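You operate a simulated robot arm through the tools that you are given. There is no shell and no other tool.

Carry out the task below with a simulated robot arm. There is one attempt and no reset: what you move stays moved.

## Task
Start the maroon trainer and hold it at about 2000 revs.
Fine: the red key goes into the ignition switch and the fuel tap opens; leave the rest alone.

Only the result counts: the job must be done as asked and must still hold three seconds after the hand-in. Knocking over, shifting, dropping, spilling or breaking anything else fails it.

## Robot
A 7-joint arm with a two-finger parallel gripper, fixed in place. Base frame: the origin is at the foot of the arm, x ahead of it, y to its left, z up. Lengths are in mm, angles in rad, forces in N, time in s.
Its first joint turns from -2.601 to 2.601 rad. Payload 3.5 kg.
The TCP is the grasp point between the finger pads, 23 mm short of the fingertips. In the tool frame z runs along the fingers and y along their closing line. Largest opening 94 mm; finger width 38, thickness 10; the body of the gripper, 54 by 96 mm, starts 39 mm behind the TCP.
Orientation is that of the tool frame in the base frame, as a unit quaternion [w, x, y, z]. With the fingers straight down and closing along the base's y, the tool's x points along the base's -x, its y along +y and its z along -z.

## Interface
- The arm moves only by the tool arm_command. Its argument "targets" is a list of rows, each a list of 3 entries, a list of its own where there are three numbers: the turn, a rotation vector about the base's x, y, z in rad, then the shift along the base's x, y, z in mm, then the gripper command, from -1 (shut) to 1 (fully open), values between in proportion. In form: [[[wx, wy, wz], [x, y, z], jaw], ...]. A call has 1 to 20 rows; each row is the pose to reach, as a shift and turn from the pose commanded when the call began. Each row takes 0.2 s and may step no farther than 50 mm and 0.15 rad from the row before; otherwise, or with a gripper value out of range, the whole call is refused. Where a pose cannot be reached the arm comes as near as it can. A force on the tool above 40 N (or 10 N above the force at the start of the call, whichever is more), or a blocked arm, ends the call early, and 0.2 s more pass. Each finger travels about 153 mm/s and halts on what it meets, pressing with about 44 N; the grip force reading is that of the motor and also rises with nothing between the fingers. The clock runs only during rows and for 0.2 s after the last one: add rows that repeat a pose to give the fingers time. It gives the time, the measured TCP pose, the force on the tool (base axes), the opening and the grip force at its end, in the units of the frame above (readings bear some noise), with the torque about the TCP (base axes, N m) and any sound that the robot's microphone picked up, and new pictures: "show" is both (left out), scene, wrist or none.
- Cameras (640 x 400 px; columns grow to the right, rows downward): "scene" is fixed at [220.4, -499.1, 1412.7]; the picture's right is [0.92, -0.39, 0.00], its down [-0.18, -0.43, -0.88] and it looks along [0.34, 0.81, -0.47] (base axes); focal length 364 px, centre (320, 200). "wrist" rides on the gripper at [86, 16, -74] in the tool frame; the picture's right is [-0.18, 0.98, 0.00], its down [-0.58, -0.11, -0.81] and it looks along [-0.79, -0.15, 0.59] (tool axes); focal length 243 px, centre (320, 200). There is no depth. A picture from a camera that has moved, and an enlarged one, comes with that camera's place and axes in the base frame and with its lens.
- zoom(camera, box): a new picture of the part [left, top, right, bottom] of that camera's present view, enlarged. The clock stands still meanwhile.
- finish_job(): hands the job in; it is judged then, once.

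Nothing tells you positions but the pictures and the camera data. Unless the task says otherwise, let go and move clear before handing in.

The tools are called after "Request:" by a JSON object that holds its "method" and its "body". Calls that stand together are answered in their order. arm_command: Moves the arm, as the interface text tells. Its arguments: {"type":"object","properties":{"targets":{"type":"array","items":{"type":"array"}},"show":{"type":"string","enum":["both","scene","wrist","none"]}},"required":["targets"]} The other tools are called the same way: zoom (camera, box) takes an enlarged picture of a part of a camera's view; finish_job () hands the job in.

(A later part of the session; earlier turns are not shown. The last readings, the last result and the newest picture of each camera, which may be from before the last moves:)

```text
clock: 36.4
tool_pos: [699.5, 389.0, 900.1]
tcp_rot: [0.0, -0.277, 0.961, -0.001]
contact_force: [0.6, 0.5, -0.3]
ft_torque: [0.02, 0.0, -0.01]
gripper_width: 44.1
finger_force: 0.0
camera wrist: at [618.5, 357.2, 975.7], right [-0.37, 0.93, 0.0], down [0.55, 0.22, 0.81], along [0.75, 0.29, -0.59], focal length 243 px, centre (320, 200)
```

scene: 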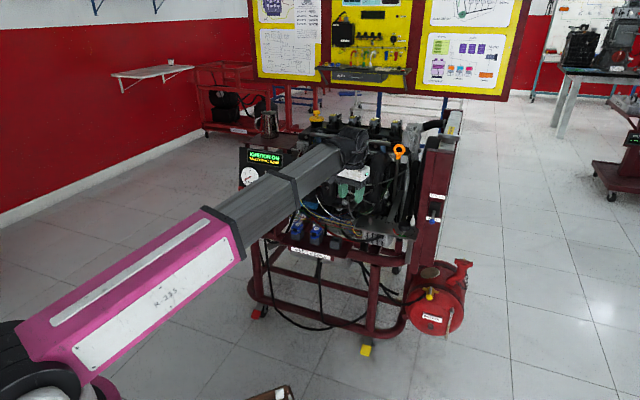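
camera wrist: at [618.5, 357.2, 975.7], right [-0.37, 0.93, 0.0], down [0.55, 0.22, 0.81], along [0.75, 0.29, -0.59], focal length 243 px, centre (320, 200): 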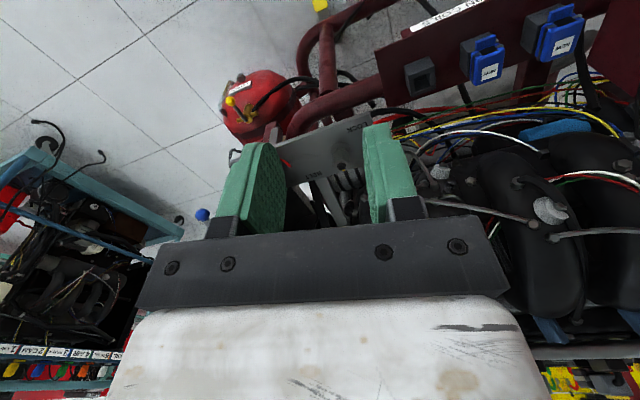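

Request:
{"method": "arm_command", "body": {"targets": [[[0, 0, 0.03], [30, -24, -14], -0.06], [[0, 0, 0.06], [60, -48, -28], -0.06], [[0, 0, 0.09], [90, -72, -42], -0.06], [[0, 0, 0.12], [121, -96, -56], -0.06], [[0, 0, 0.15], [151, -125, -70], -0.06], [[0, 0, 0.18], [165, -135, -95], -0.06], [[0, 0, 0.2], [180, -145, -120], -0.06], [[0, 0, 0.22], [190, -150, -140], -0.06], [[0, 0, 0.22], [190, -150, -140], -0.06]]}}

Request:
{"method": "zoom", "body": {"camera": "wrist", "box": [220, 0, 460, 160]}}

Request:
{"method": "zoom", "body": {"camera": "scene", "box": [370, 190, 490, 340]}}

```text
clock: 38.4
tool_pos: [888.7, 240.2, 759.5]
tcp_rot: [0.0, -0.38, 0.925, 0.001]
contact_force: [-0.4, 0.4, 0.1]
ft_torque: [0.02, -0.01, -0.04]
gripper_width: 44.2
finger_force: 0.0
camera wrist: at [816.1, 191.9, 835.4], right [-0.56, 0.83, 0.0], down [0.49, 0.33, 0.81], along [0.67, 0.45, -0.59], focal length 243 px, centre (320, 200)
```

scene: 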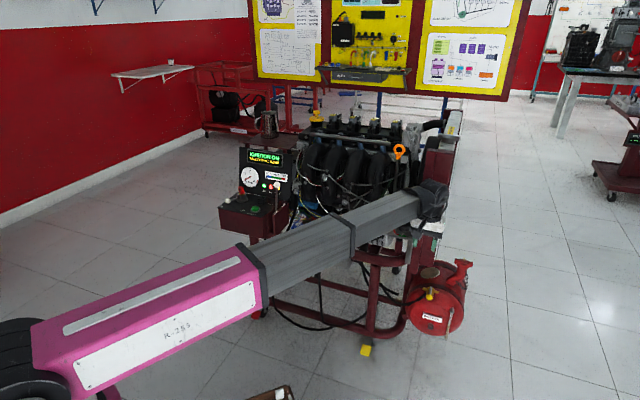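
wrist: 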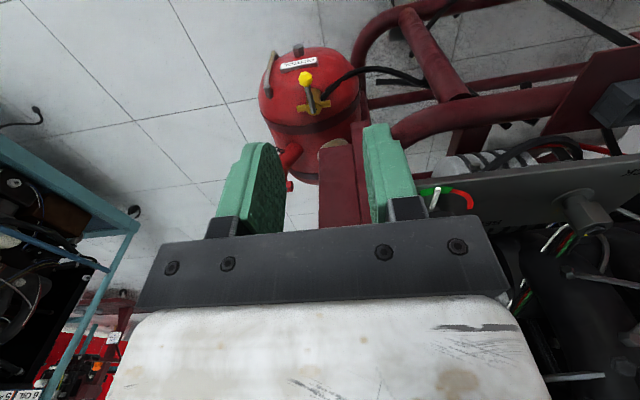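

```text
2.50 times, centred on (340, 80) of wrist
camera zoom: at [816.1, 191.9, 835.4], right [-0.56, 0.83, 0.0], down [0.49, 0.33, 0.81], along [0.67, 0.45, -0.59], focal length 606 px, centre (270, 500)
```

zoom: 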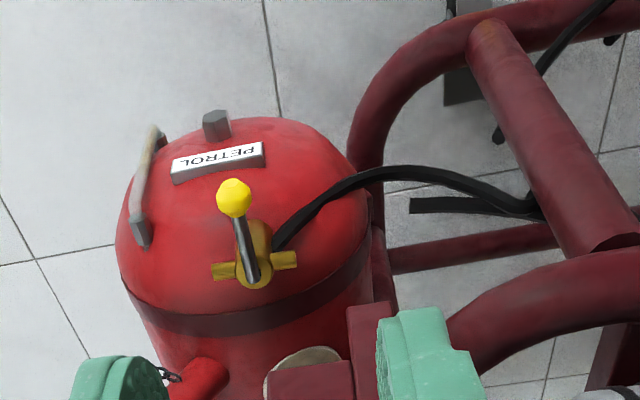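

```text
2.67 times, centred on (430, 265) of scene
camera zoom: at [220.4, -499.1, 1412.7], right [0.92, -0.39, 0.0], down [-0.18, -0.43, -0.88], along [0.34, 0.81, -0.47], focal length 972 px, centre (27, 27)
```

zoom: 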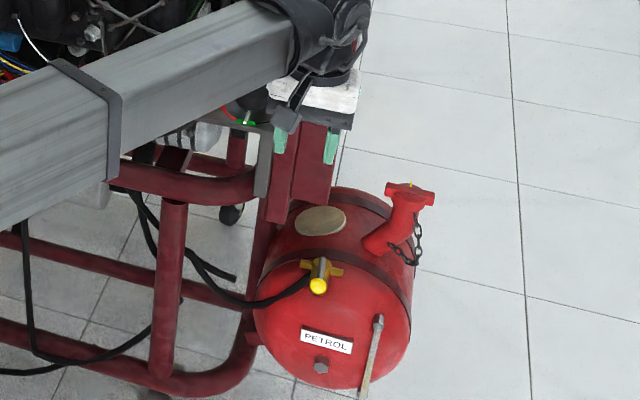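

I see the fuel tap on the petrol tank: the lever lies perpendicular to the pipe, pointing at the arm, so it is closed. I'll zoom in for markings and limits.

Request:
{"method": "zoom", "body": {"camera": "wrist", "box": [280, 50, 360, 130]}}

Request:
{"method": "zoom", "body": {"camera": "scene", "box": [405, 270, 455, 310]}}

```text
5.00 times, centred on (320, 90) of wrist
camera zoom: at [816.1, 191.9, 835.4], right [-0.56, 0.83, 0.0], down [0.49, 0.33, 0.81], along [0.67, 0.45, -0.59], focal length 1213 px, centre (320, 750)
```

zoom: 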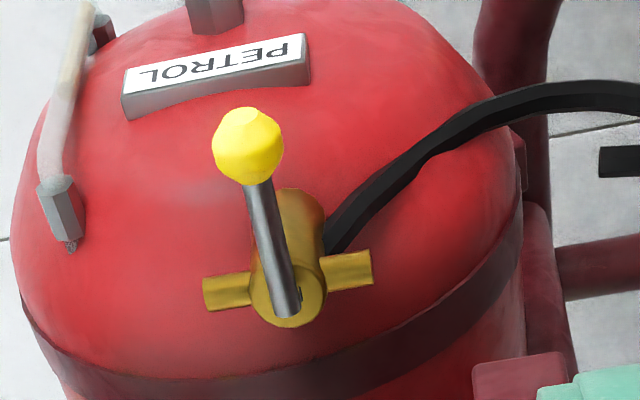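

```text
10.00 times, centred on (430, 290) of scene
camera zoom: at [220.4, -499.1, 1412.7], right [0.92, -0.39, 0.0], down [-0.18, -0.43, -0.88], along [0.34, 0.81, -0.47], focal length 3644 px, centre (-780, -700)
```

zoom: 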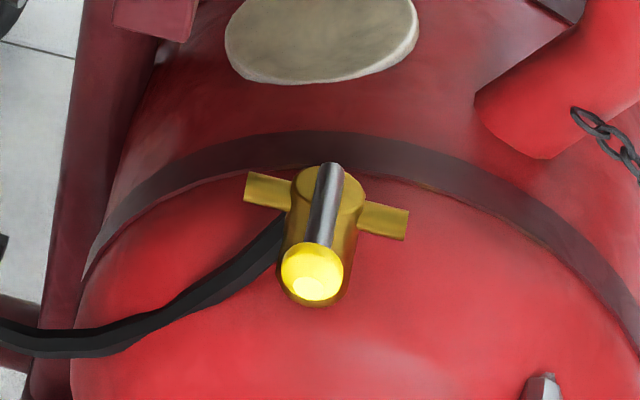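

The lever is horizontal, with its yellow knob near (987,283,465) and its pivot near (1027,324,461). The column's lower end hangs over the left side, so I'll work from the front with the tool tilted 45° and the jaws closed, first to a stand-off beside the knob.

Request:
{"method": "arm_command", "body": {"targets": [[[0.07, -0.07, 0], [4, 2, -34], -0.6], [[0.15, -0.15, 0], [9, 5, -68], -1], [[0.23, -0.23, 0], [15, 8, -102], -1], [[0.31, -0.31, 0], [21, 12, -136], -1], [[0.39, -0.39, 0], [27, 16, -170], -1], [[0.47, -0.47, 0], [32, 19, -204], -1], [[0.555, -0.555, 0], [37, 22, -232], -1], [[0.555, -0.555, 0], [37, 22, -232], -1]]}}

Request:
{"method": "zoom", "body": {"camera": "wrist", "box": [200, 0, 520, 220]}}

Request:
{"method": "zoom", "body": {"camera": "scene", "box": [370, 190, 490, 340]}}

```text
clock: 40.2
tool_pos: [926.8, 261.5, 529.3]
tcp_rot: [0.354, -0.35, 0.855, 0.147]
contact_force: [0.0, -0.1, 1.0]
ft_torque: [-0.01, -0.01, -0.02]
gripper_width: 0.0
finger_force: 42.3
camera wrist: at [834.6, 195.0, 520.4], right [-0.6, 0.79, 0.13], down [-0.03, -0.19, 0.98], along [0.8, 0.58, 0.14], focal length 243 px, centre (320, 200)
```

scene: 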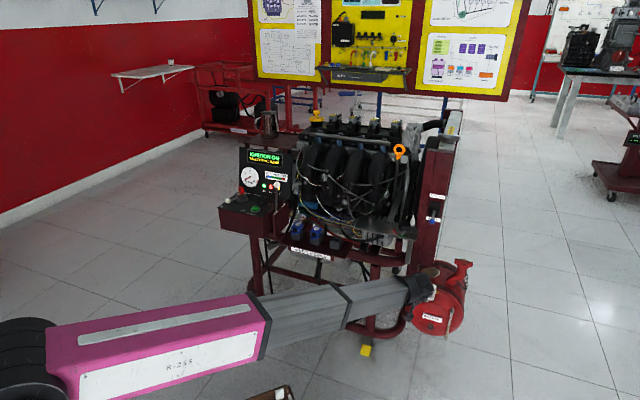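
wrist: 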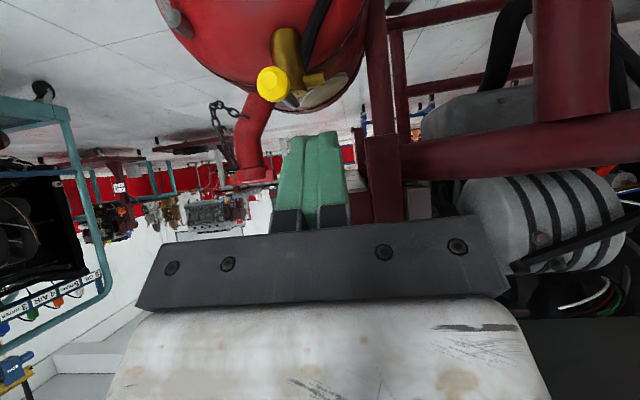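

```text
1.82 times, centred on (360, 110) of wrist
camera zoom: at [834.6, 195.0, 520.4], right [-0.6, 0.79, 0.13], down [-0.03, -0.19, 0.98], along [0.8, 0.58, 0.14], focal length 441 px, centre (247, 364)
```

zoom: 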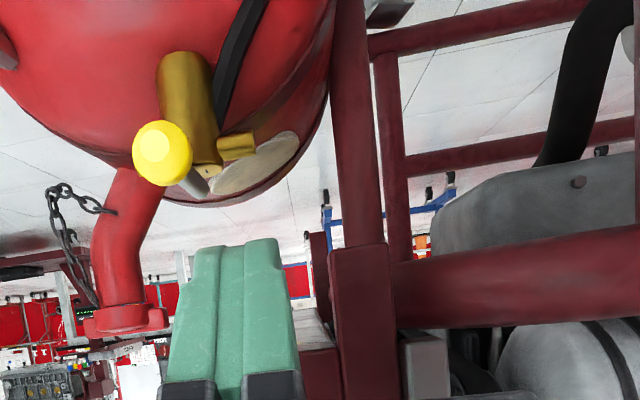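

```text
2.67 times, centred on (430, 265) of scene
camera zoom: at [220.4, -499.1, 1412.7], right [0.92, -0.39, 0.0], down [-0.18, -0.43, -0.88], along [0.34, 0.81, -0.47], focal length 972 px, centre (27, 27)
```

zoom: 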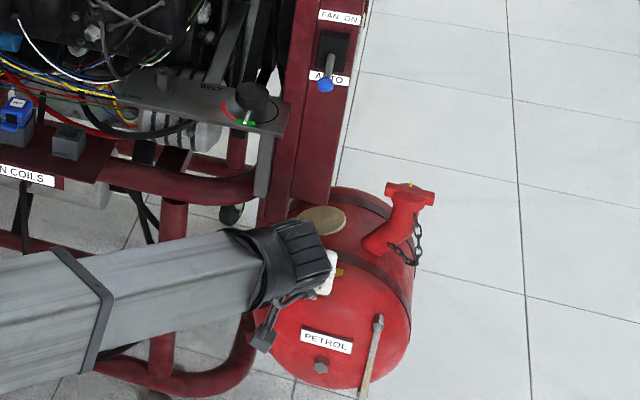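

The knob is now fixed at about (987,282,462) and the pivot at about (1021,319). I'll slide the closed fingers in on the left side of the knob and try a gentle push to the right, which is the free side.

Request:
{"method": "arm_command", "body": {"targets": [[[0, 0, 0], [12, 11, -17], -1], [[0, 0, 0], [24, 22, -34], -1], [[0, 0, 0], [34, 31, -48], -1], [[0, 0, 0], [42, 38.7, -58.4], -1], [[0, 0, 0], [42, 38.7, -58.4], -1]]}}

Request:
{"method": "zoom", "body": {"camera": "wrist", "box": [200, 0, 520, 220]}}

Request:
{"method": "zoom", "body": {"camera": "scene", "box": [400, 260, 470, 310]}}

```text
clock: 41.4
tool_pos: [968.2, 300.9, 469.6]
tcp_rot: [0.354, -0.351, 0.854, 0.148]
contact_force: [-0.5, 0.1, -0.4]
ft_torque: [0.01, -0.02, -0.03]
gripper_width: 0.1
finger_force: 42.3
camera wrist: at [876.0, 233.3, 462.5], right [-0.6, 0.79, 0.13], down [-0.03, -0.19, 0.98], along [0.8, 0.58, 0.14], focal length 243 px, centre (320, 200)
```

scene: 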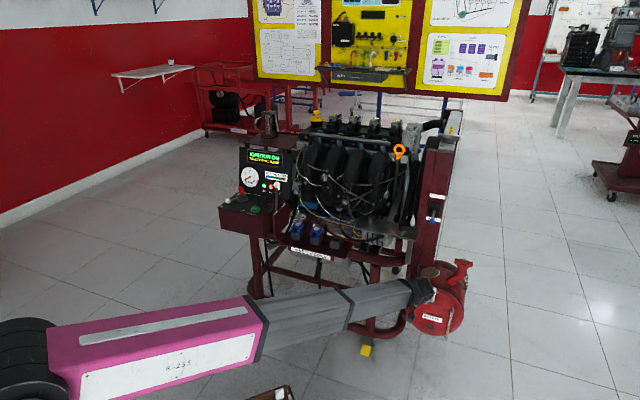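
wrist: 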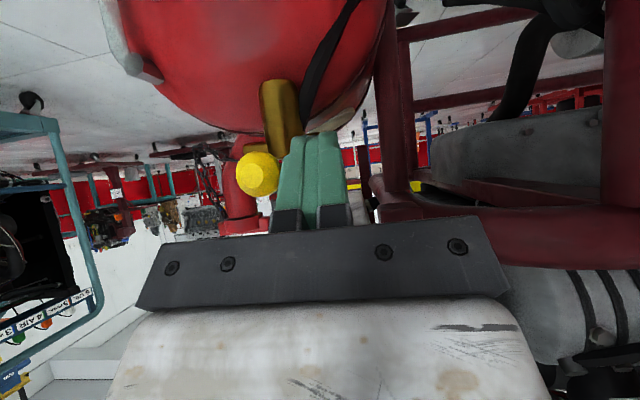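

```text
1.82 times, centred on (360, 110) of wrist
camera zoom: at [876.0, 233.3, 462.5], right [-0.6, 0.79, 0.13], down [-0.03, -0.19, 0.98], along [0.8, 0.58, 0.14], focal length 441 px, centre (247, 364)
```

zoom: 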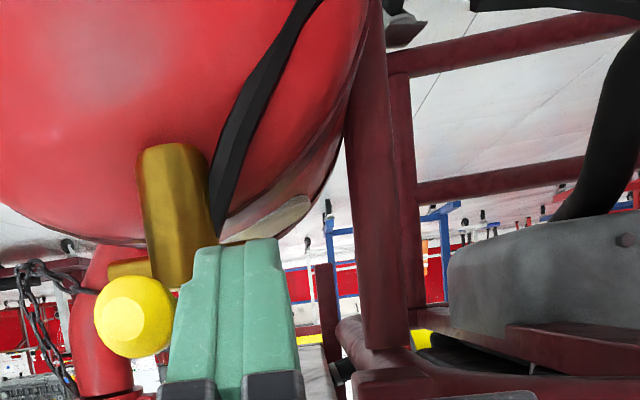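

```text
8.00 times, centred on (435, 285) of scene
camera zoom: at [220.4, -499.1, 1412.7], right [0.92, -0.39, 0.0], down [-0.18, -0.43, -0.88], along [0.34, 0.81, -0.47], focal length 2915 px, centre (-600, -480)
```

zoom: 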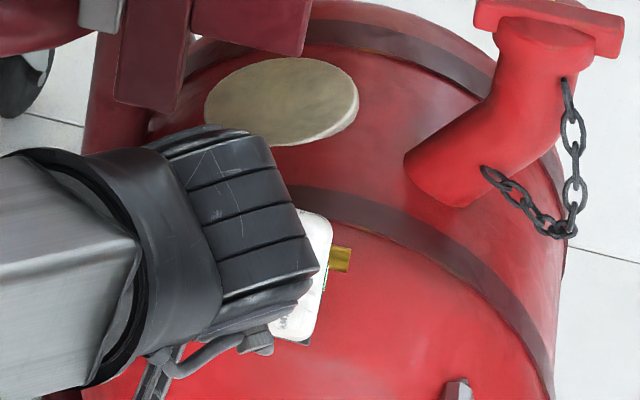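

The fingertips are just left of the knob. Small test push to the right.

Request:
{"method": "arm_command", "body": {"targets": [[[0, 0, 0], [2.8, -2.8, 0], -1], [[0, 0, 0], [5, -5, 0], -1], [[0, 0, 0], [6.4, -6.4, 0], -1], [[0, 0, 0], [6.4, -6.4, 0], -1]], "show": "wrist"}}

Request:
{"method": "zoom", "body": {"camera": "wrist", "box": [200, 0, 520, 220]}}

```text
clock: 42.4
tool_pos: [973.4, 294.7, 470.1]
tcp_rot: [0.353, -0.351, 0.854, 0.148]
contact_force: [-6.8, -2.2, 1.8]
ft_torque: [-0.02, 0.01, -0.04]
gripper_width: 0.0
finger_force: 42.5
camera wrist: at [882.3, 226.6, 462.8], right [-0.6, 0.79, 0.13], down [-0.03, -0.19, 0.98], along [0.8, 0.58, 0.14], focal length 243 px, centre (320, 200)
```

wrist: 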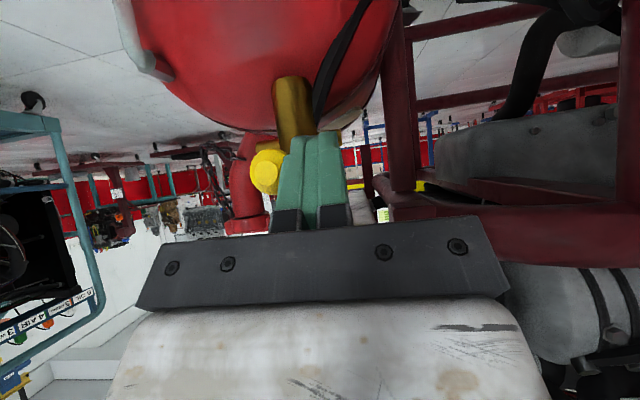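

```text
1.82 times, centred on (360, 110) of wrist
camera zoom: at [882.3, 226.6, 462.8], right [-0.6, 0.79, 0.13], down [-0.03, -0.19, 0.98], along [0.8, 0.58, 0.14], focal length 441 px, centre (247, 364)
```

zoom: 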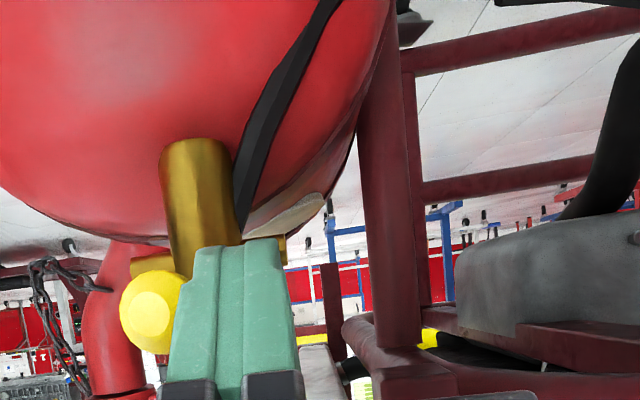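

The knob moved about 4 mm with roughly 7 N. I'll push a little more to tell friction from a stop.

Request:
{"method": "arm_command", "body": {"targets": [[[0, 0, 0], [2, -2, 0], -1], [[0, 0, 0], [4, -4, 0], -1], [[0, 0, 0], [6, -6, 0], -1], [[0, 0, 0], [6, -6, 0], -1]], "show": "wrist"}}

Request:
{"method": "zoom", "body": {"camera": "wrist", "box": [200, 0, 520, 220]}}

```text
clock: 43.4
tool_pos: [981.1, 289.1, 470.9]
tcp_rot: [0.353, -0.35, 0.855, 0.147]
contact_force: [-1.0, 0.6, -0.1]
ft_torque: [0.02, 0.0, 0.02]
gripper_width: 0.1
finger_force: 42.0
camera wrist: at [889.0, 221.1, 462.6], right [-0.6, 0.79, 0.13], down [-0.03, -0.19, 0.98], along [0.8, 0.58, 0.14], focal length 243 px, centre (320, 200)
```

wrist: 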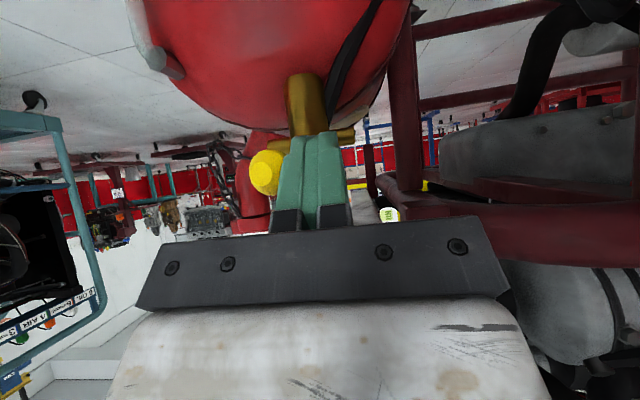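

```text
1.82 times, centred on (360, 110) of wrist
camera zoom: at [889.0, 221.1, 462.6], right [-0.6, 0.79, 0.13], down [-0.03, -0.19, 0.98], along [0.8, 0.58, 0.14], focal length 441 px, centre (247, 364)
```

zoom: 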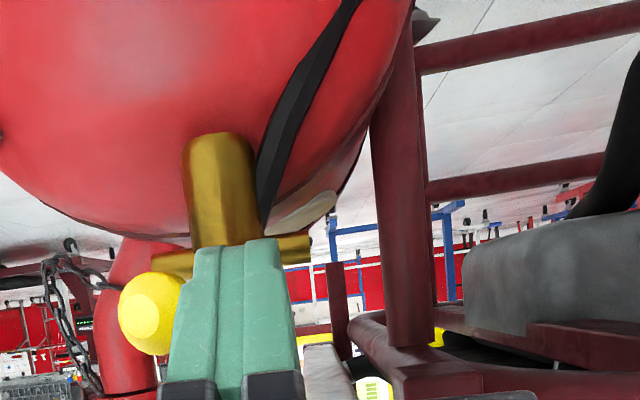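

The lever swings to the right with light friction, so that is the opening direction. I'll keep pushing it round along an arc.

Request:
{"method": "arm_command", "body": {"targets": [[[0, 0, 0], [2.6, -3, 0], -1], [[0, 0, 0], [5.2, -5.9, 0], -1], [[0, 0, 0], [9, -7.2, 0], -1], [[0, 0, 0], [12.9, -8.2, 0], -1], [[0, 0, 0], [12.9, -8.2, 0], -1]], "show": "wrist"}}

Request:
{"method": "zoom", "body": {"camera": "wrist", "box": [200, 0, 520, 220]}}

Request:
{"method": "zoom", "body": {"camera": "scene", "box": [400, 260, 470, 310]}}

```text
clock: 44.6
tool_pos: [993.2, 281.1, 469.6]
tcp_rot: [0.354, -0.35, 0.855, 0.147]
contact_force: [0.3, -0.6, 0.7]
ft_torque: [-0.01, 0.02, 0.03]
gripper_width: 0.0
finger_force: 42.0
camera wrist: at [901.6, 212.2, 462.7], right [-0.6, 0.79, 0.13], down [-0.03, -0.19, 0.98], along [0.8, 0.58, 0.14], focal length 243 px, centre (320, 200)
```

wrist: 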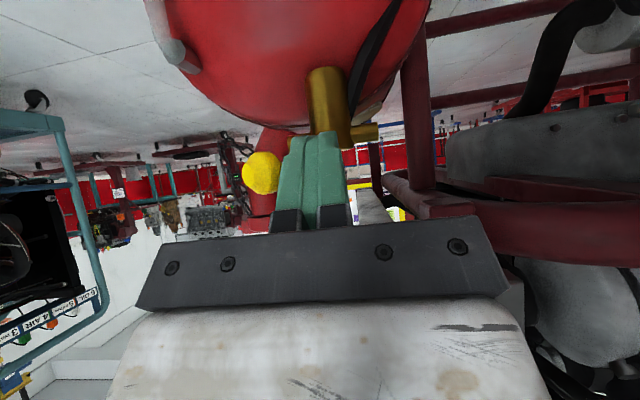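

```text
1.82 times, centred on (360, 110) of wrist
camera zoom: at [901.6, 212.2, 462.7], right [-0.6, 0.79, 0.13], down [-0.03, -0.19, 0.98], along [0.8, 0.58, 0.14], focal length 441 px, centre (247, 364)
```

zoom: 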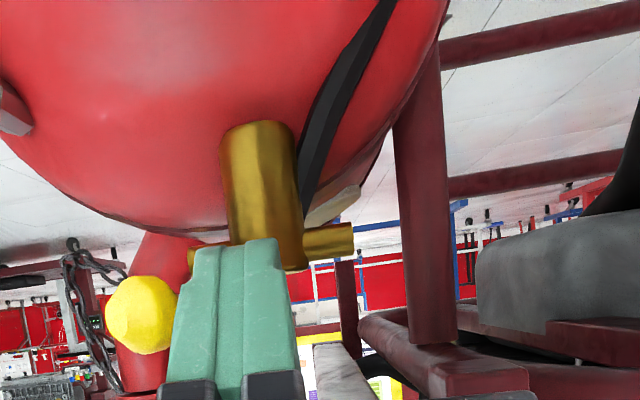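

```text
8.00 times, centred on (435, 285) of scene
camera zoom: at [220.4, -499.1, 1412.7], right [0.92, -0.39, 0.0], down [-0.18, -0.43, -0.88], along [0.34, 0.81, -0.47], focal length 2915 px, centre (-600, -480)
```

zoom: 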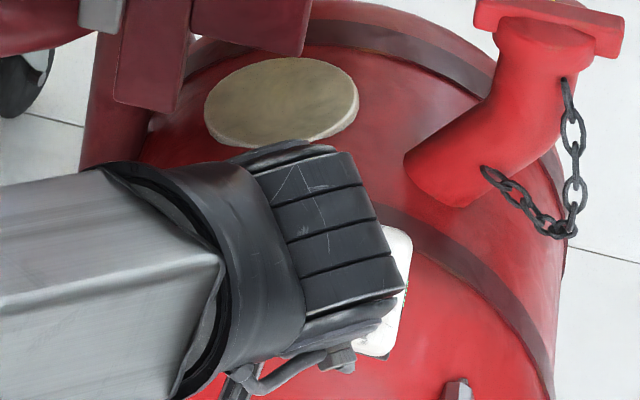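

Request:
{"method": "arm_command", "body": {"targets": [[[0, 0, 0], [4, -0.2, 0], -1], [[0, 0, 0], [7.9, -0.3, 0], -1], [[0, 0, 0], [11.8, 0.6, 0], -1], [[0, 0, 0], [15.6, 1.5, 0], -1], [[0, 0, 0], [15.6, 1.5, 0], -1]], "show": "wrist"}}

Request:
{"method": "zoom", "body": {"camera": "wrist", "box": [200, 0, 520, 220]}}

```text
clock: 45.8
tool_pos: [1009.5, 281.9, 470.5]
tcp_rot: [0.353, -0.35, 0.855, 0.147]
contact_force: [0.2, -1.1, 2.3]
ft_torque: [0.03, -0.08, -0.03]
gripper_width: 0.4
finger_force: 42.2
camera wrist: at [917.4, 213.9, 462.7], right [-0.6, 0.79, 0.13], down [-0.03, -0.19, 0.98], along [0.8, 0.58, 0.14], focal length 243 px, centre (320, 200)
```

wrist: 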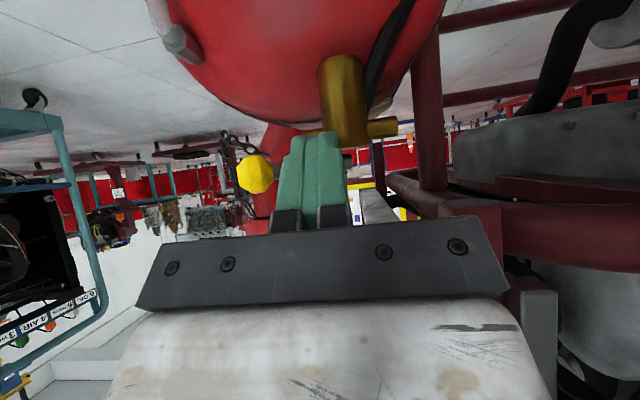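

```text
1.82 times, centred on (360, 110) of wrist
camera zoom: at [917.4, 213.9, 462.7], right [-0.6, 0.79, 0.13], down [-0.03, -0.19, 0.98], along [0.8, 0.58, 0.14], focal length 441 px, centre (247, 364)
```

zoom: 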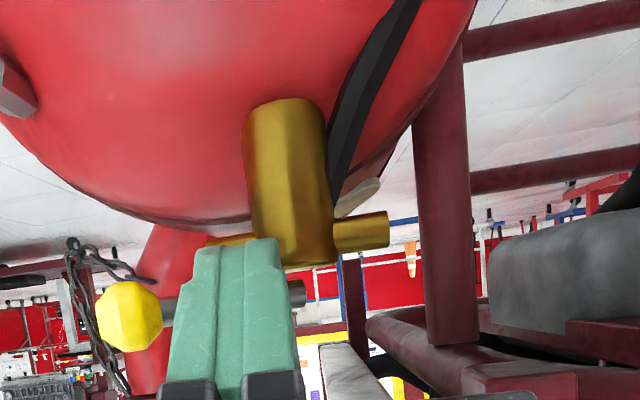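

Request:
{"method": "arm_command", "body": {"targets": [[[0, 0, 0], [2.4, 1.2, 0], -1], [[0, 0, 0], [4.7, 2.5, 0], -1], [[0, 0, 0], [7, 3.7, 0], -1], [[0, 0, 0], [7, 3.7, 0], -1]], "show": "wrist"}}

Request:
{"method": "zoom", "body": {"camera": "wrist", "box": [200, 0, 520, 220]}}

Request:
{"method": "zoom", "body": {"camera": "scene", "box": [230, 140, 300, 215]}}

```text
clock: 46.8
tool_pos: [1016.0, 285.9, 469.8]
tcp_rot: [0.353, -0.351, 0.855, 0.147]
contact_force: [0.4, -0.5, -0.3]
ft_torque: [0.01, 0.03, 0.01]
gripper_width: 0.0
finger_force: 42.2
camera wrist: at [924.2, 217.8, 462.3], right [-0.6, 0.79, 0.13], down [-0.03, -0.19, 0.98], along [0.8, 0.58, 0.14], focal length 243 px, centre (320, 200)
```

wrist: 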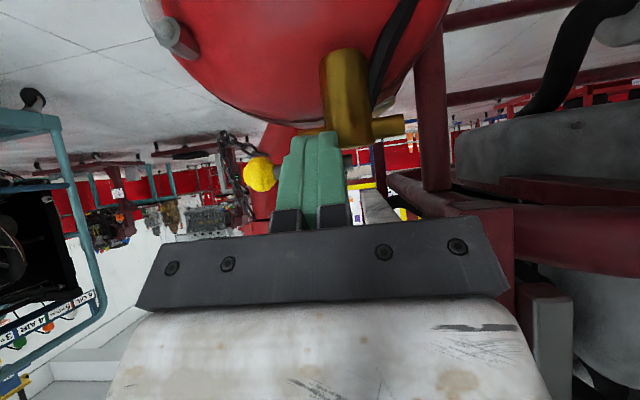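

```text
1.82 times, centred on (360, 110) of wrist
camera zoom: at [924.2, 217.8, 462.3], right [-0.6, 0.79, 0.13], down [-0.03, -0.19, 0.98], along [0.8, 0.58, 0.14], focal length 441 px, centre (247, 364)
```

zoom: 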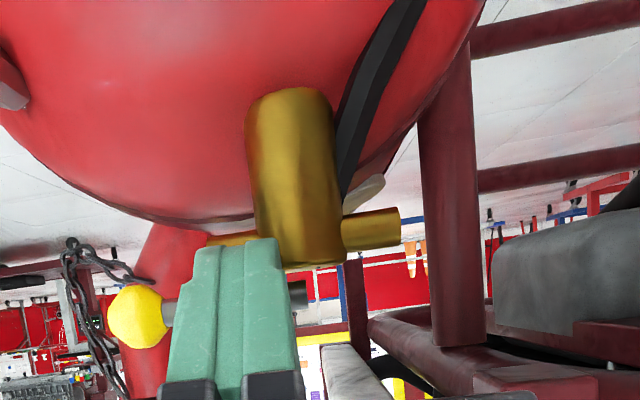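

```text
5.33 times, centred on (265, 178) of scene
camera zoom: at [220.4, -499.1, 1412.7], right [0.92, -0.39, 0.0], down [-0.18, -0.43, -0.88], along [0.34, 0.81, -0.47], focal length 1943 px, centre (613, 320)
```

zoom: 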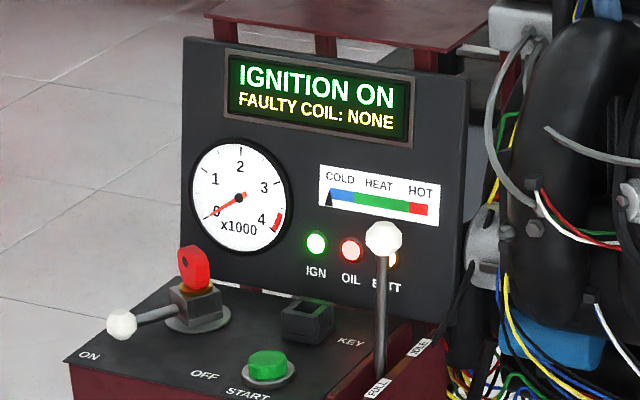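

Request:
{"method": "arm_command", "body": {"targets": [[[0, 0, 0], [1.4, 1.4, 0], -1], [[0, 0, 0], [2.8, 2.8, 0], -1], [[0, 0, 0], [2.8, 2.8, 0], -1]], "show": "none"}}

Request:
{"method": "zoom", "body": {"camera": "wrist", "box": [200, 0, 520, 220]}}

```text
clock: 47.6
tool_pos: [1019.1, 287.8, 470.2]
tcp_rot: [0.353, -0.351, 0.855, 0.147]
contact_force: [-12.1, -11.7, 6.5]
ft_torque: [0.05, -0.06, 0.07]
gripper_width: 0.0
finger_force: 42.8
```

```text
1.82 times, centred on (360, 110) of wrist
camera zoom: at [926.1, 219.5, 462.8], right [-0.6, 0.79, 0.13], down [-0.03, -0.19, 0.98], along [0.8, 0.58, 0.14], focal length 441 px, centre (247, 364)
```

zoom: 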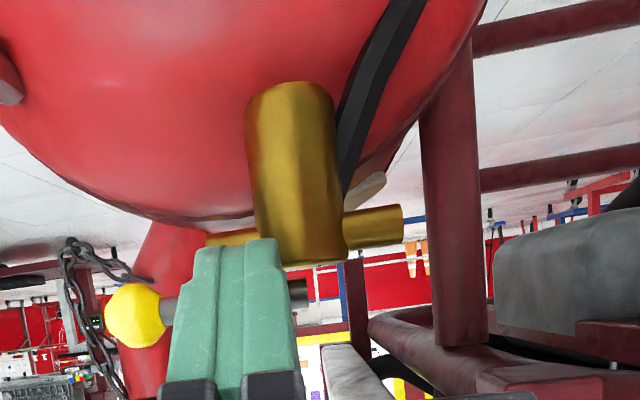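

There is about 18 N at the end of travel, and the lever looks in line with the pipe. I'll back straight out and check it.

Request:
{"method": "arm_command", "body": {"targets": [[[0, 0, 0], [-5, -5, 4], -1], [[0, 0, 0], [-20, -20, 24], -1], [[0, 0, 0], [-38, -38, 48], -1], [[0, 0, 0], [-58, -58, 76], -1], [[0, 0, 0], [-80, -80, 108], -1], [[-0.08, 0.08, 0], [-95, -85, 145], -1], [[-0.16, 0.16, 0], [-105, -80, 182], -1], [[-0.24, 0.24, 0], [-115, -70, 219], -1], [[-0.32, 0.32, 0], [-122, -60, 250], -1], [[-0.4, 0.4, 0], [-127, -55, 270], -1], [[-0.48, 0.48, 0], [-130, -50, 285], -1], [[-0.555, 0.555, 0], [-133, -48, 290], -1], [[-0.555, 0.555, 0], [-133, -48, 290], -1]]}}

Request:
{"method": "zoom", "body": {"camera": "wrist", "box": [280, 30, 380, 130]}}

Request:
{"method": "zoom", "body": {"camera": "scene", "box": [400, 255, 470, 310]}}

```text
clock: 50.4
tool_pos: [885.3, 241.7, 760.4]
tcp_rot: [-0.001, -0.379, 0.925, 0.0]
contact_force: [-0.5, -0.2, 0.3]
ft_torque: [-0.02, -0.02, -0.02]
gripper_width: 0.4
finger_force: 42.3
camera wrist: at [812.7, 192.5, 835.4], right [-0.56, 0.83, 0.0], down [0.49, 0.33, 0.81], along [0.67, 0.45, -0.59], focal length 243 px, centre (320, 200)
```

scene: 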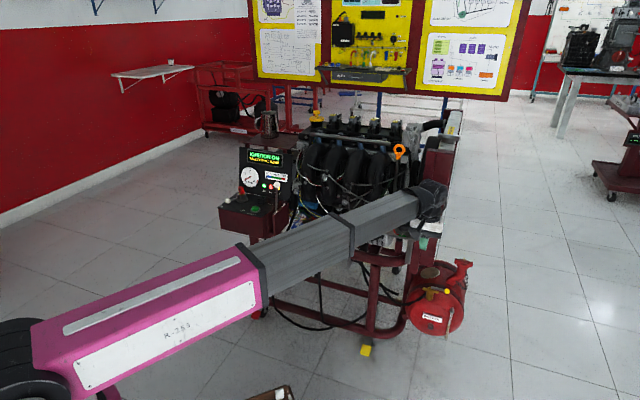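
wrist: 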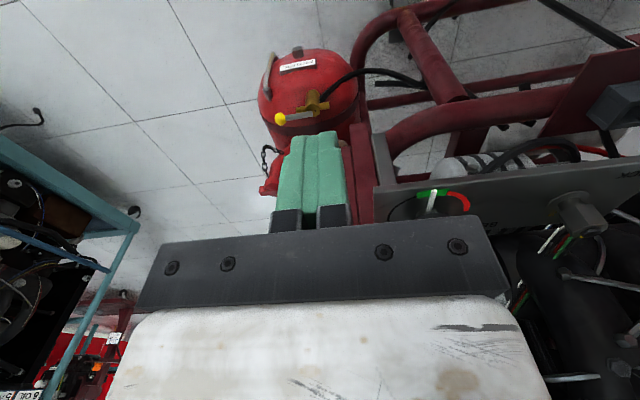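

```text
4.00 times, centred on (330, 80) of wrist
camera zoom: at [812.7, 192.5, 835.4], right [-0.56, 0.83, 0.0], down [0.49, 0.33, 0.81], along [0.67, 0.45, -0.59], focal length 970 px, centre (280, 680)
```

zoom: 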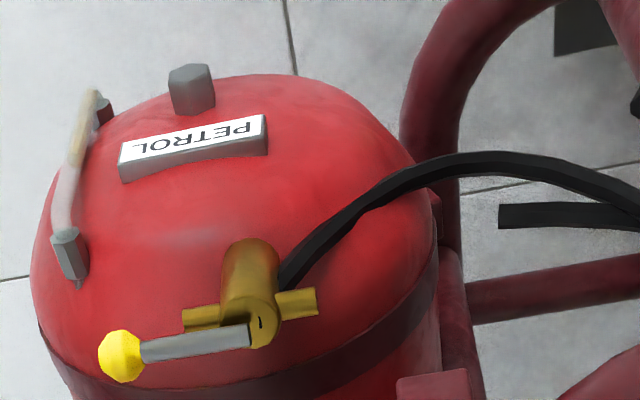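

```text
7.27 times, centred on (435, 282) of scene
camera zoom: at [220.4, -499.1, 1412.7], right [0.92, -0.39, 0.0], down [-0.18, -0.43, -0.88], along [0.34, 0.81, -0.47], focal length 2650 px, centre (-516, -400)
```

zoom: 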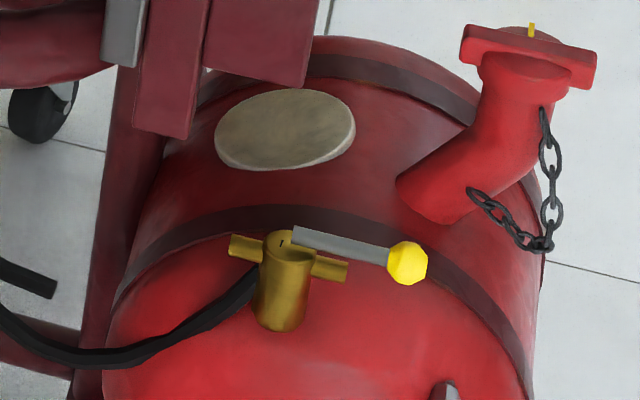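

The fuel tap is open: the lever now lies in line with the pipe. I'll retrace the route along the front back toward the console.

Request:
{"method": "arm_command", "body": {"targets": [[[0, 0, 0], [-26, 20, 20], -1], [[0, 0, 0], [-53, 42, 40], -1], [[0, 0, 0], [-80, 64, 60], -1], [[0, 0, 0], [-106, 85, 80], -1], [[0, 0, 0], [-133, 107, 100], -1], [[0, 0, 0], [-160, 128, 120], -1], [[0, 0, 0], [-186, 149.5, 140], -1], [[0, 0, 0], [-219, 182, 143], -1], [[0, 0, 0], [-252, 215, 146], -1], [[0, 0, 0], [-285, 248, 149], -1], [[0, 0, 0], [-318, 281, 152], -1], [[0, 0, 0], [-351, 314, 155], -1], [[0, 0, 0], [-384, 347, 158], -1], [[0, 0, 0], [-416, 379.5, 160], -1], [[0, 0, 0], [-416, 379.5, 160], -1]]}}

Request:
{"method": "zoom", "body": {"camera": "wrist", "box": [320, 0, 560, 200]}}

```text
clock: 53.6
tool_pos: [469.7, 620.6, 916.8]
tcp_rot: [0.0, -0.381, 0.925, 0.0]
contact_force: [-0.8, -0.3, 0.8]
ft_torque: [0.01, 0.0, 0.01]
gripper_width: 0.0
finger_force: 43.0
camera wrist: at [396.7, 571.5, 993.5], right [-0.56, 0.83, 0.0], down [0.49, 0.33, 0.81], along [0.67, 0.45, -0.59], focal length 243 px, centre (320, 200)
```

scene: 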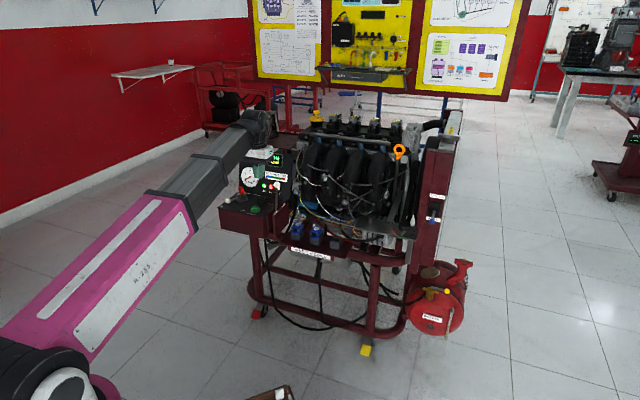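
wrist: 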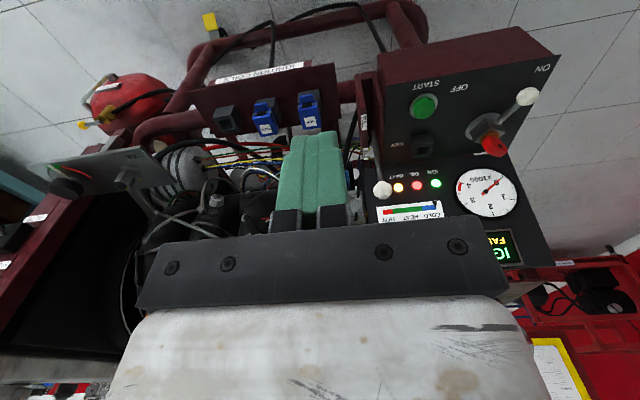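

```text
2.00 times, centred on (440, 100) of wrist
camera zoom: at [396.7, 571.5, 993.5], right [-0.56, 0.83, 0.0], down [0.49, 0.33, 0.81], along [0.67, 0.45, -0.59], focal length 485 px, centre (80, 400)
```

zoom: 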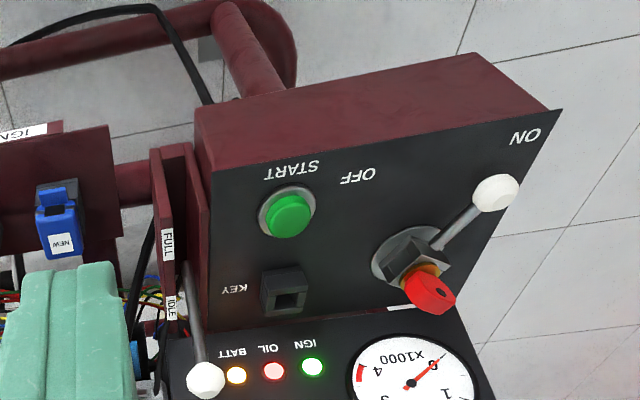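

START is confirmed at about (480,811.5,680). Moving above it with closed jaws.

Request:
{"method": "arm_command", "body": {"targets": [[[0, 0, 0], [2, 36, -15], -1], [[0, 0, 0], [4, 72, -35], -1], [[0, 0, 0], [6, 108, -60], -1], [[0, 0, 0], [8, 140, -90], -1], [[0, 0, 0], [9, 168, -125], -1], [[0, 0, 0], [10.1, 191.5, -160], -1], [[0, 0, 0], [10.1, 191.5, -175], -1], [[0, 0, 0], [10.1, 191.5, -175], -1]]}}

Request:
{"method": "zoom", "body": {"camera": "scene", "box": [220, 140, 310, 220]}}

Request:
{"method": "zoom", "body": {"camera": "wrist", "box": [220, 0, 460, 200]}}

```text
clock: 55.4
tool_pos: [480.6, 811.6, 745.4]
tcp_rot: [0.0, -0.38, 0.925, 0.0]
contact_force: [0.2, 0.5, -0.1]
ft_torque: [-0.01, -0.02, 0.0]
gripper_width: 0.1
finger_force: 42.0
camera wrist: at [407.1, 763.9, 820.3], right [-0.56, 0.83, 0.0], down [0.49, 0.33, 0.81], along [0.67, 0.45, -0.59], focal length 243 px, centre (320, 200)
```

scene: 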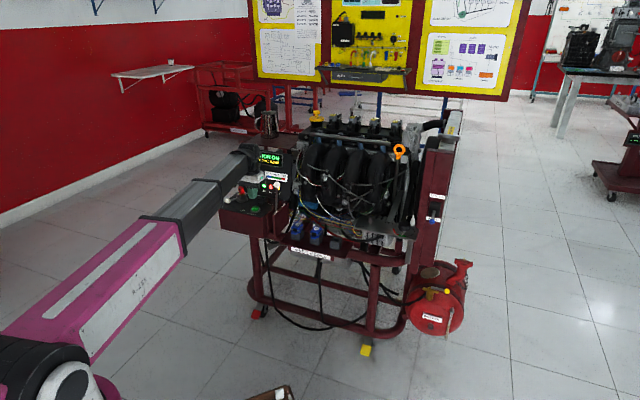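
wrist: 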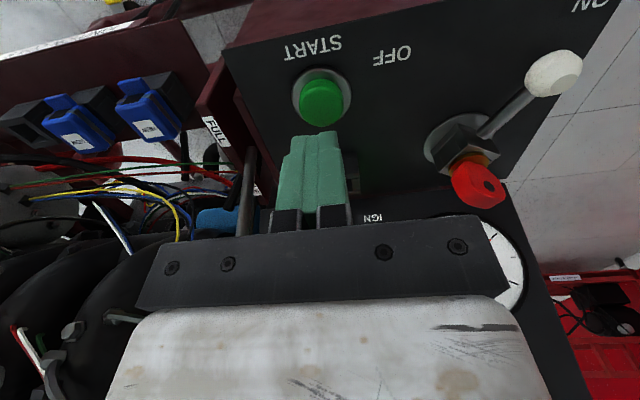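

```text
5.00 times, centred on (265, 180) of scene
camera zoom: at [220.4, -499.1, 1412.7], right [0.92, -0.39, 0.0], down [-0.18, -0.43, -0.88], along [0.34, 0.81, -0.47], focal length 1822 px, centre (595, 300)
```

zoom: 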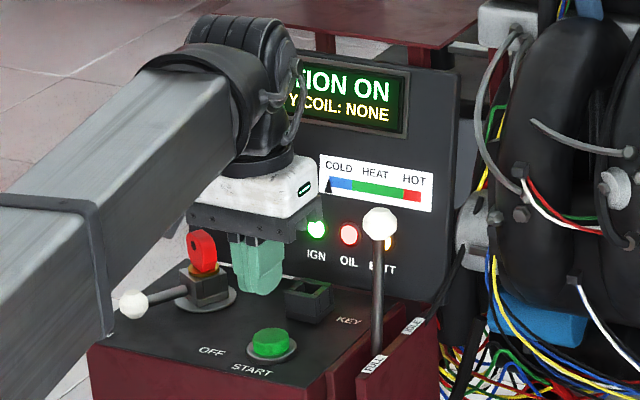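

```text
2.00 times, centred on (340, 100) of wrist
camera zoom: at [407.1, 763.9, 820.3], right [-0.56, 0.83, 0.0], down [0.49, 0.33, 0.81], along [0.67, 0.45, -0.59], focal length 485 px, centre (280, 400)
```

zoom: 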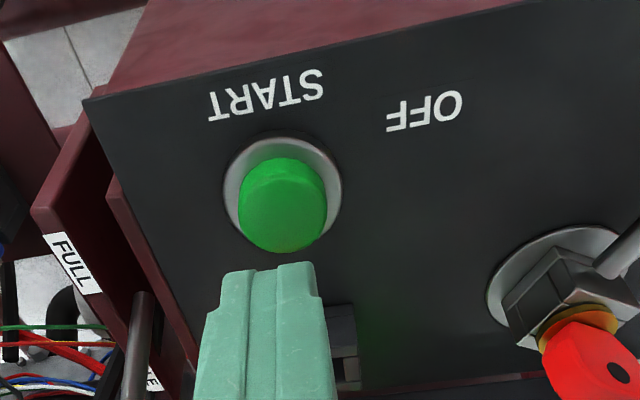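

Request:
{"method": "arm_command", "body": {"targets": [[[0, 0, 0], [0, 0, -15], -1], [[0, 0, 0], [0, 0, -30], -1], [[0, 0, 0], [0, 0, -38], -1], [[0, 0, 0], [0, 0, -41], -1], [[0, 0, 0], [0, 0, -43], -1], [[0, 0, 0], [0, 0, -45], -1], [[0, 0, 0], [0, 0, -45], -1]], "show": "wrist"}}

Request:
{"method": "zoom", "body": {"camera": "scene", "box": [220, 140, 310, 220]}}

```text
clock: 57.0
tool_pos: [479.7, 811.3, 700.4]
tcp_rot: [0.0, -0.38, 0.925, 0.0]
contact_force: [0.0, -0.4, 1.3]
ft_torque: [-0.02, -0.02, 0.02]
gripper_width: 0.0
finger_force: 42.3
camera wrist: at [407.4, 762.9, 775.3], right [-0.56, 0.83, 0.0], down [0.49, 0.33, 0.81], along [0.67, 0.45, -0.59], focal length 243 px, centre (320, 200)
```

wrist: 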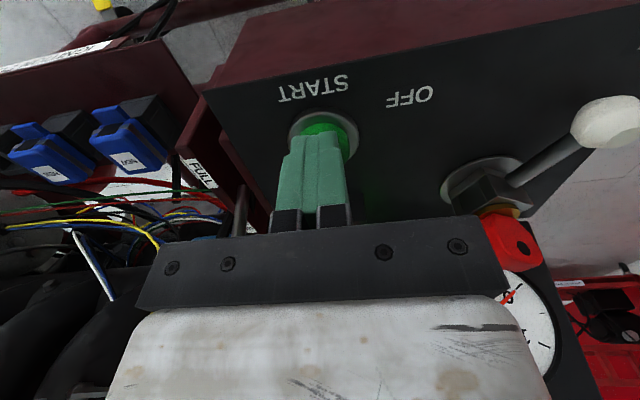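

```text
5.00 times, centred on (265, 180) of scene
camera zoom: at [220.4, -499.1, 1412.7], right [0.92, -0.39, 0.0], down [-0.18, -0.43, -0.88], along [0.34, 0.81, -0.47], focal length 1822 px, centre (595, 300)
```

zoom: 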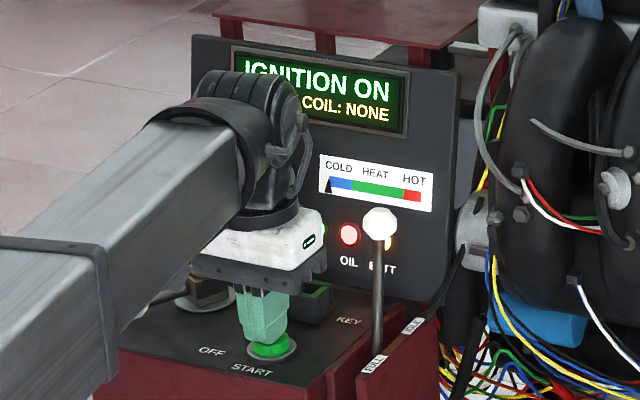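

Contact is just starting. I'll press the button down and hold it for a moment, listening.

Request:
{"method": "arm_command", "body": {"targets": [[[0, 0, 0], [0, 0, -1.5], -1], [[0, 0, 0], [0, 0, -3], -1], [[0, 0, 0], [0, 0, -4.5], -1], [[0, 0, 0], [0, 0, -6], -1], [[0, 0, 0], [0, 0, -6], -1], [[0, 0, 0], [0, 0, -6], -1], [[0, 0, 0], [0, 0, -6], -1], [[0, 0, 0], [0, 0, -6], -1]], "show": "scene"}}

Request:
{"method": "zoom", "body": {"camera": "scene", "box": [220, 140, 310, 220]}}

```text
clock: 58.8
tool_pos: [480.7, 813.0, 694.6]
tcp_rot: [0.0, -0.381, 0.925, 0.0]
contact_force: [0.7, 0.3, 14.1]
ft_torque: [0.05, -0.07, -0.01]
gripper_width: 0.1
finger_force: 42.6
heard: click
```

scene: 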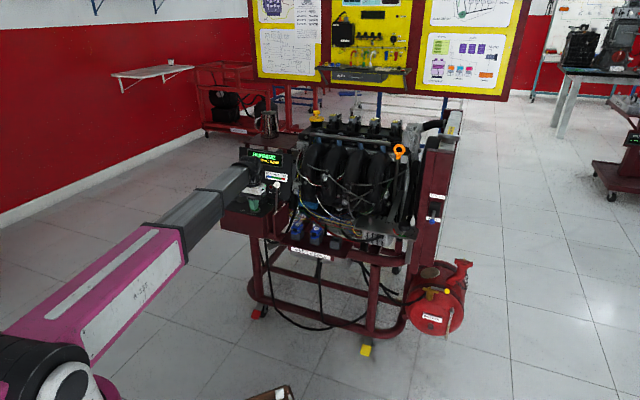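

```text
5.00 times, centred on (265, 180) of scene
camera zoom: at [220.4, -499.1, 1412.7], right [0.92, -0.39, 0.0], down [-0.18, -0.43, -0.88], along [0.34, 0.81, -0.47], focal length 1822 px, centre (595, 300)
```

zoom: 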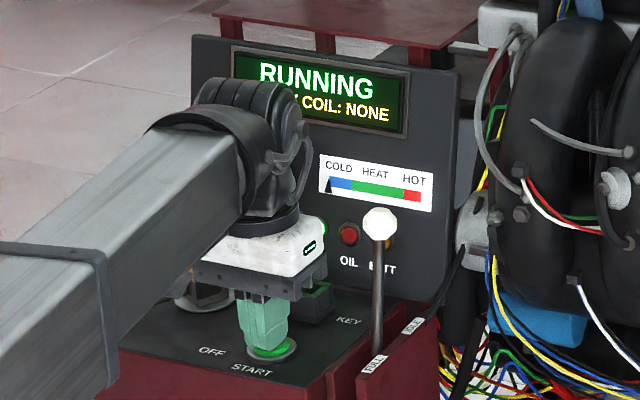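

There was a click and the display says RUNNING. I'll let the button up, rise and read the tachometer.

Request:
{"method": "arm_command", "body": {"targets": [[[0, 0, 0], [0, 0, 4], -1], [[0, 0, 0], [0, 0, 12], -1], [[0, 0, 0], [0, 0, 30], -1], [[0, 0, 0], [-10, -20, 65], -1], [[0, 0, 0], [-22, -48, 100], -1], [[0, 0, 0], [-35, -80, 130], -1], [[0, 0, 0], [-35, -80, 130], -1]]}}

Request:
{"method": "zoom", "body": {"camera": "scene", "box": [220, 140, 310, 220]}}

Request:
{"method": "zoom", "body": {"camera": "wrist", "box": [220, 0, 540, 240]}}

```text
clock: 60.4
tool_pos: [445.7, 731.9, 824.9]
tcp_rot: [0.0, -0.38, 0.925, 0.0]
contact_force: [-0.8, -1.0, 0.4]
ft_torque: [0.02, -0.01, -0.01]
gripper_width: 0.3
finger_force: 42.1
camera wrist: at [372.4, 682.3, 898.9], right [-0.56, 0.83, 0.0], down [0.49, 0.33, 0.81], along [0.67, 0.45, -0.59], focal length 243 px, centre (320, 200)
```

scene: 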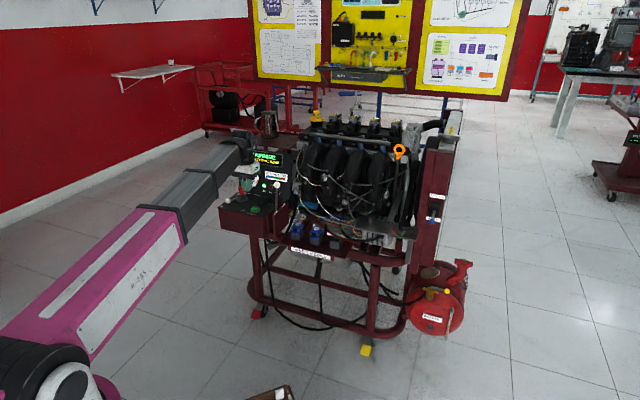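
wrist: 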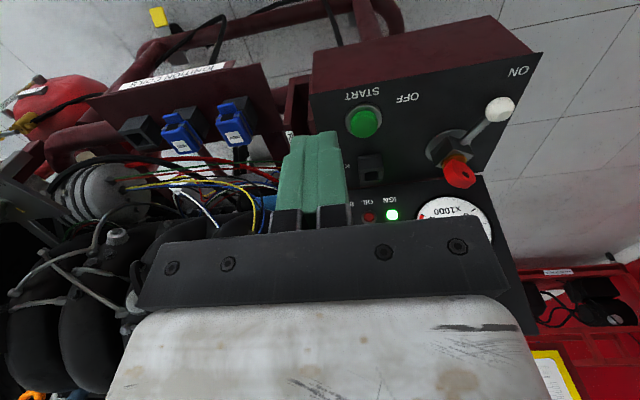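

```text
5.00 times, centred on (265, 180) of scene
camera zoom: at [220.4, -499.1, 1412.7], right [0.92, -0.39, 0.0], down [-0.18, -0.43, -0.88], along [0.34, 0.81, -0.47], focal length 1822 px, centre (595, 300)
```

zoom: 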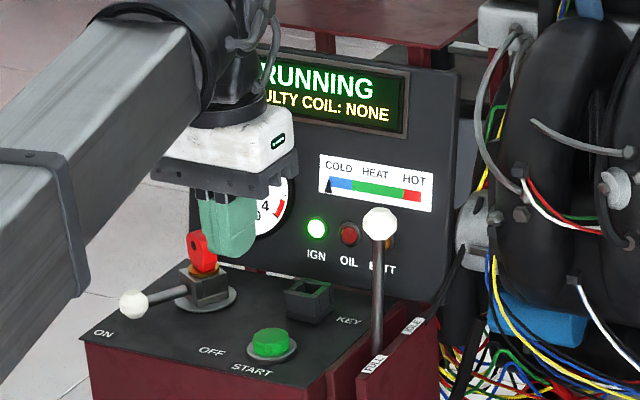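

```text
1.67 times, centred on (380, 120) of wrist
camera zoom: at [372.4, 682.3, 898.9], right [-0.56, 0.83, 0.0], down [0.49, 0.33, 0.81], along [0.67, 0.45, -0.59], focal length 404 px, centre (220, 333)
```

zoom: 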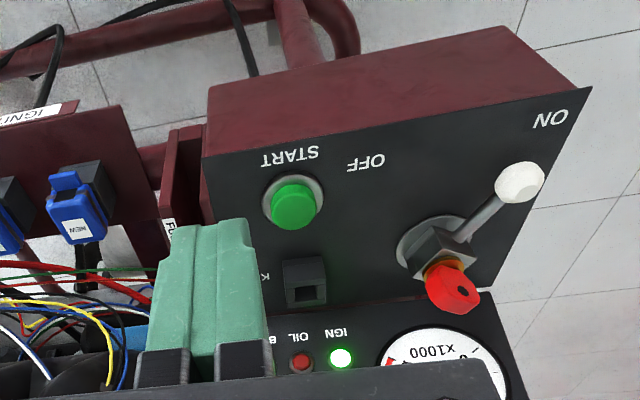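

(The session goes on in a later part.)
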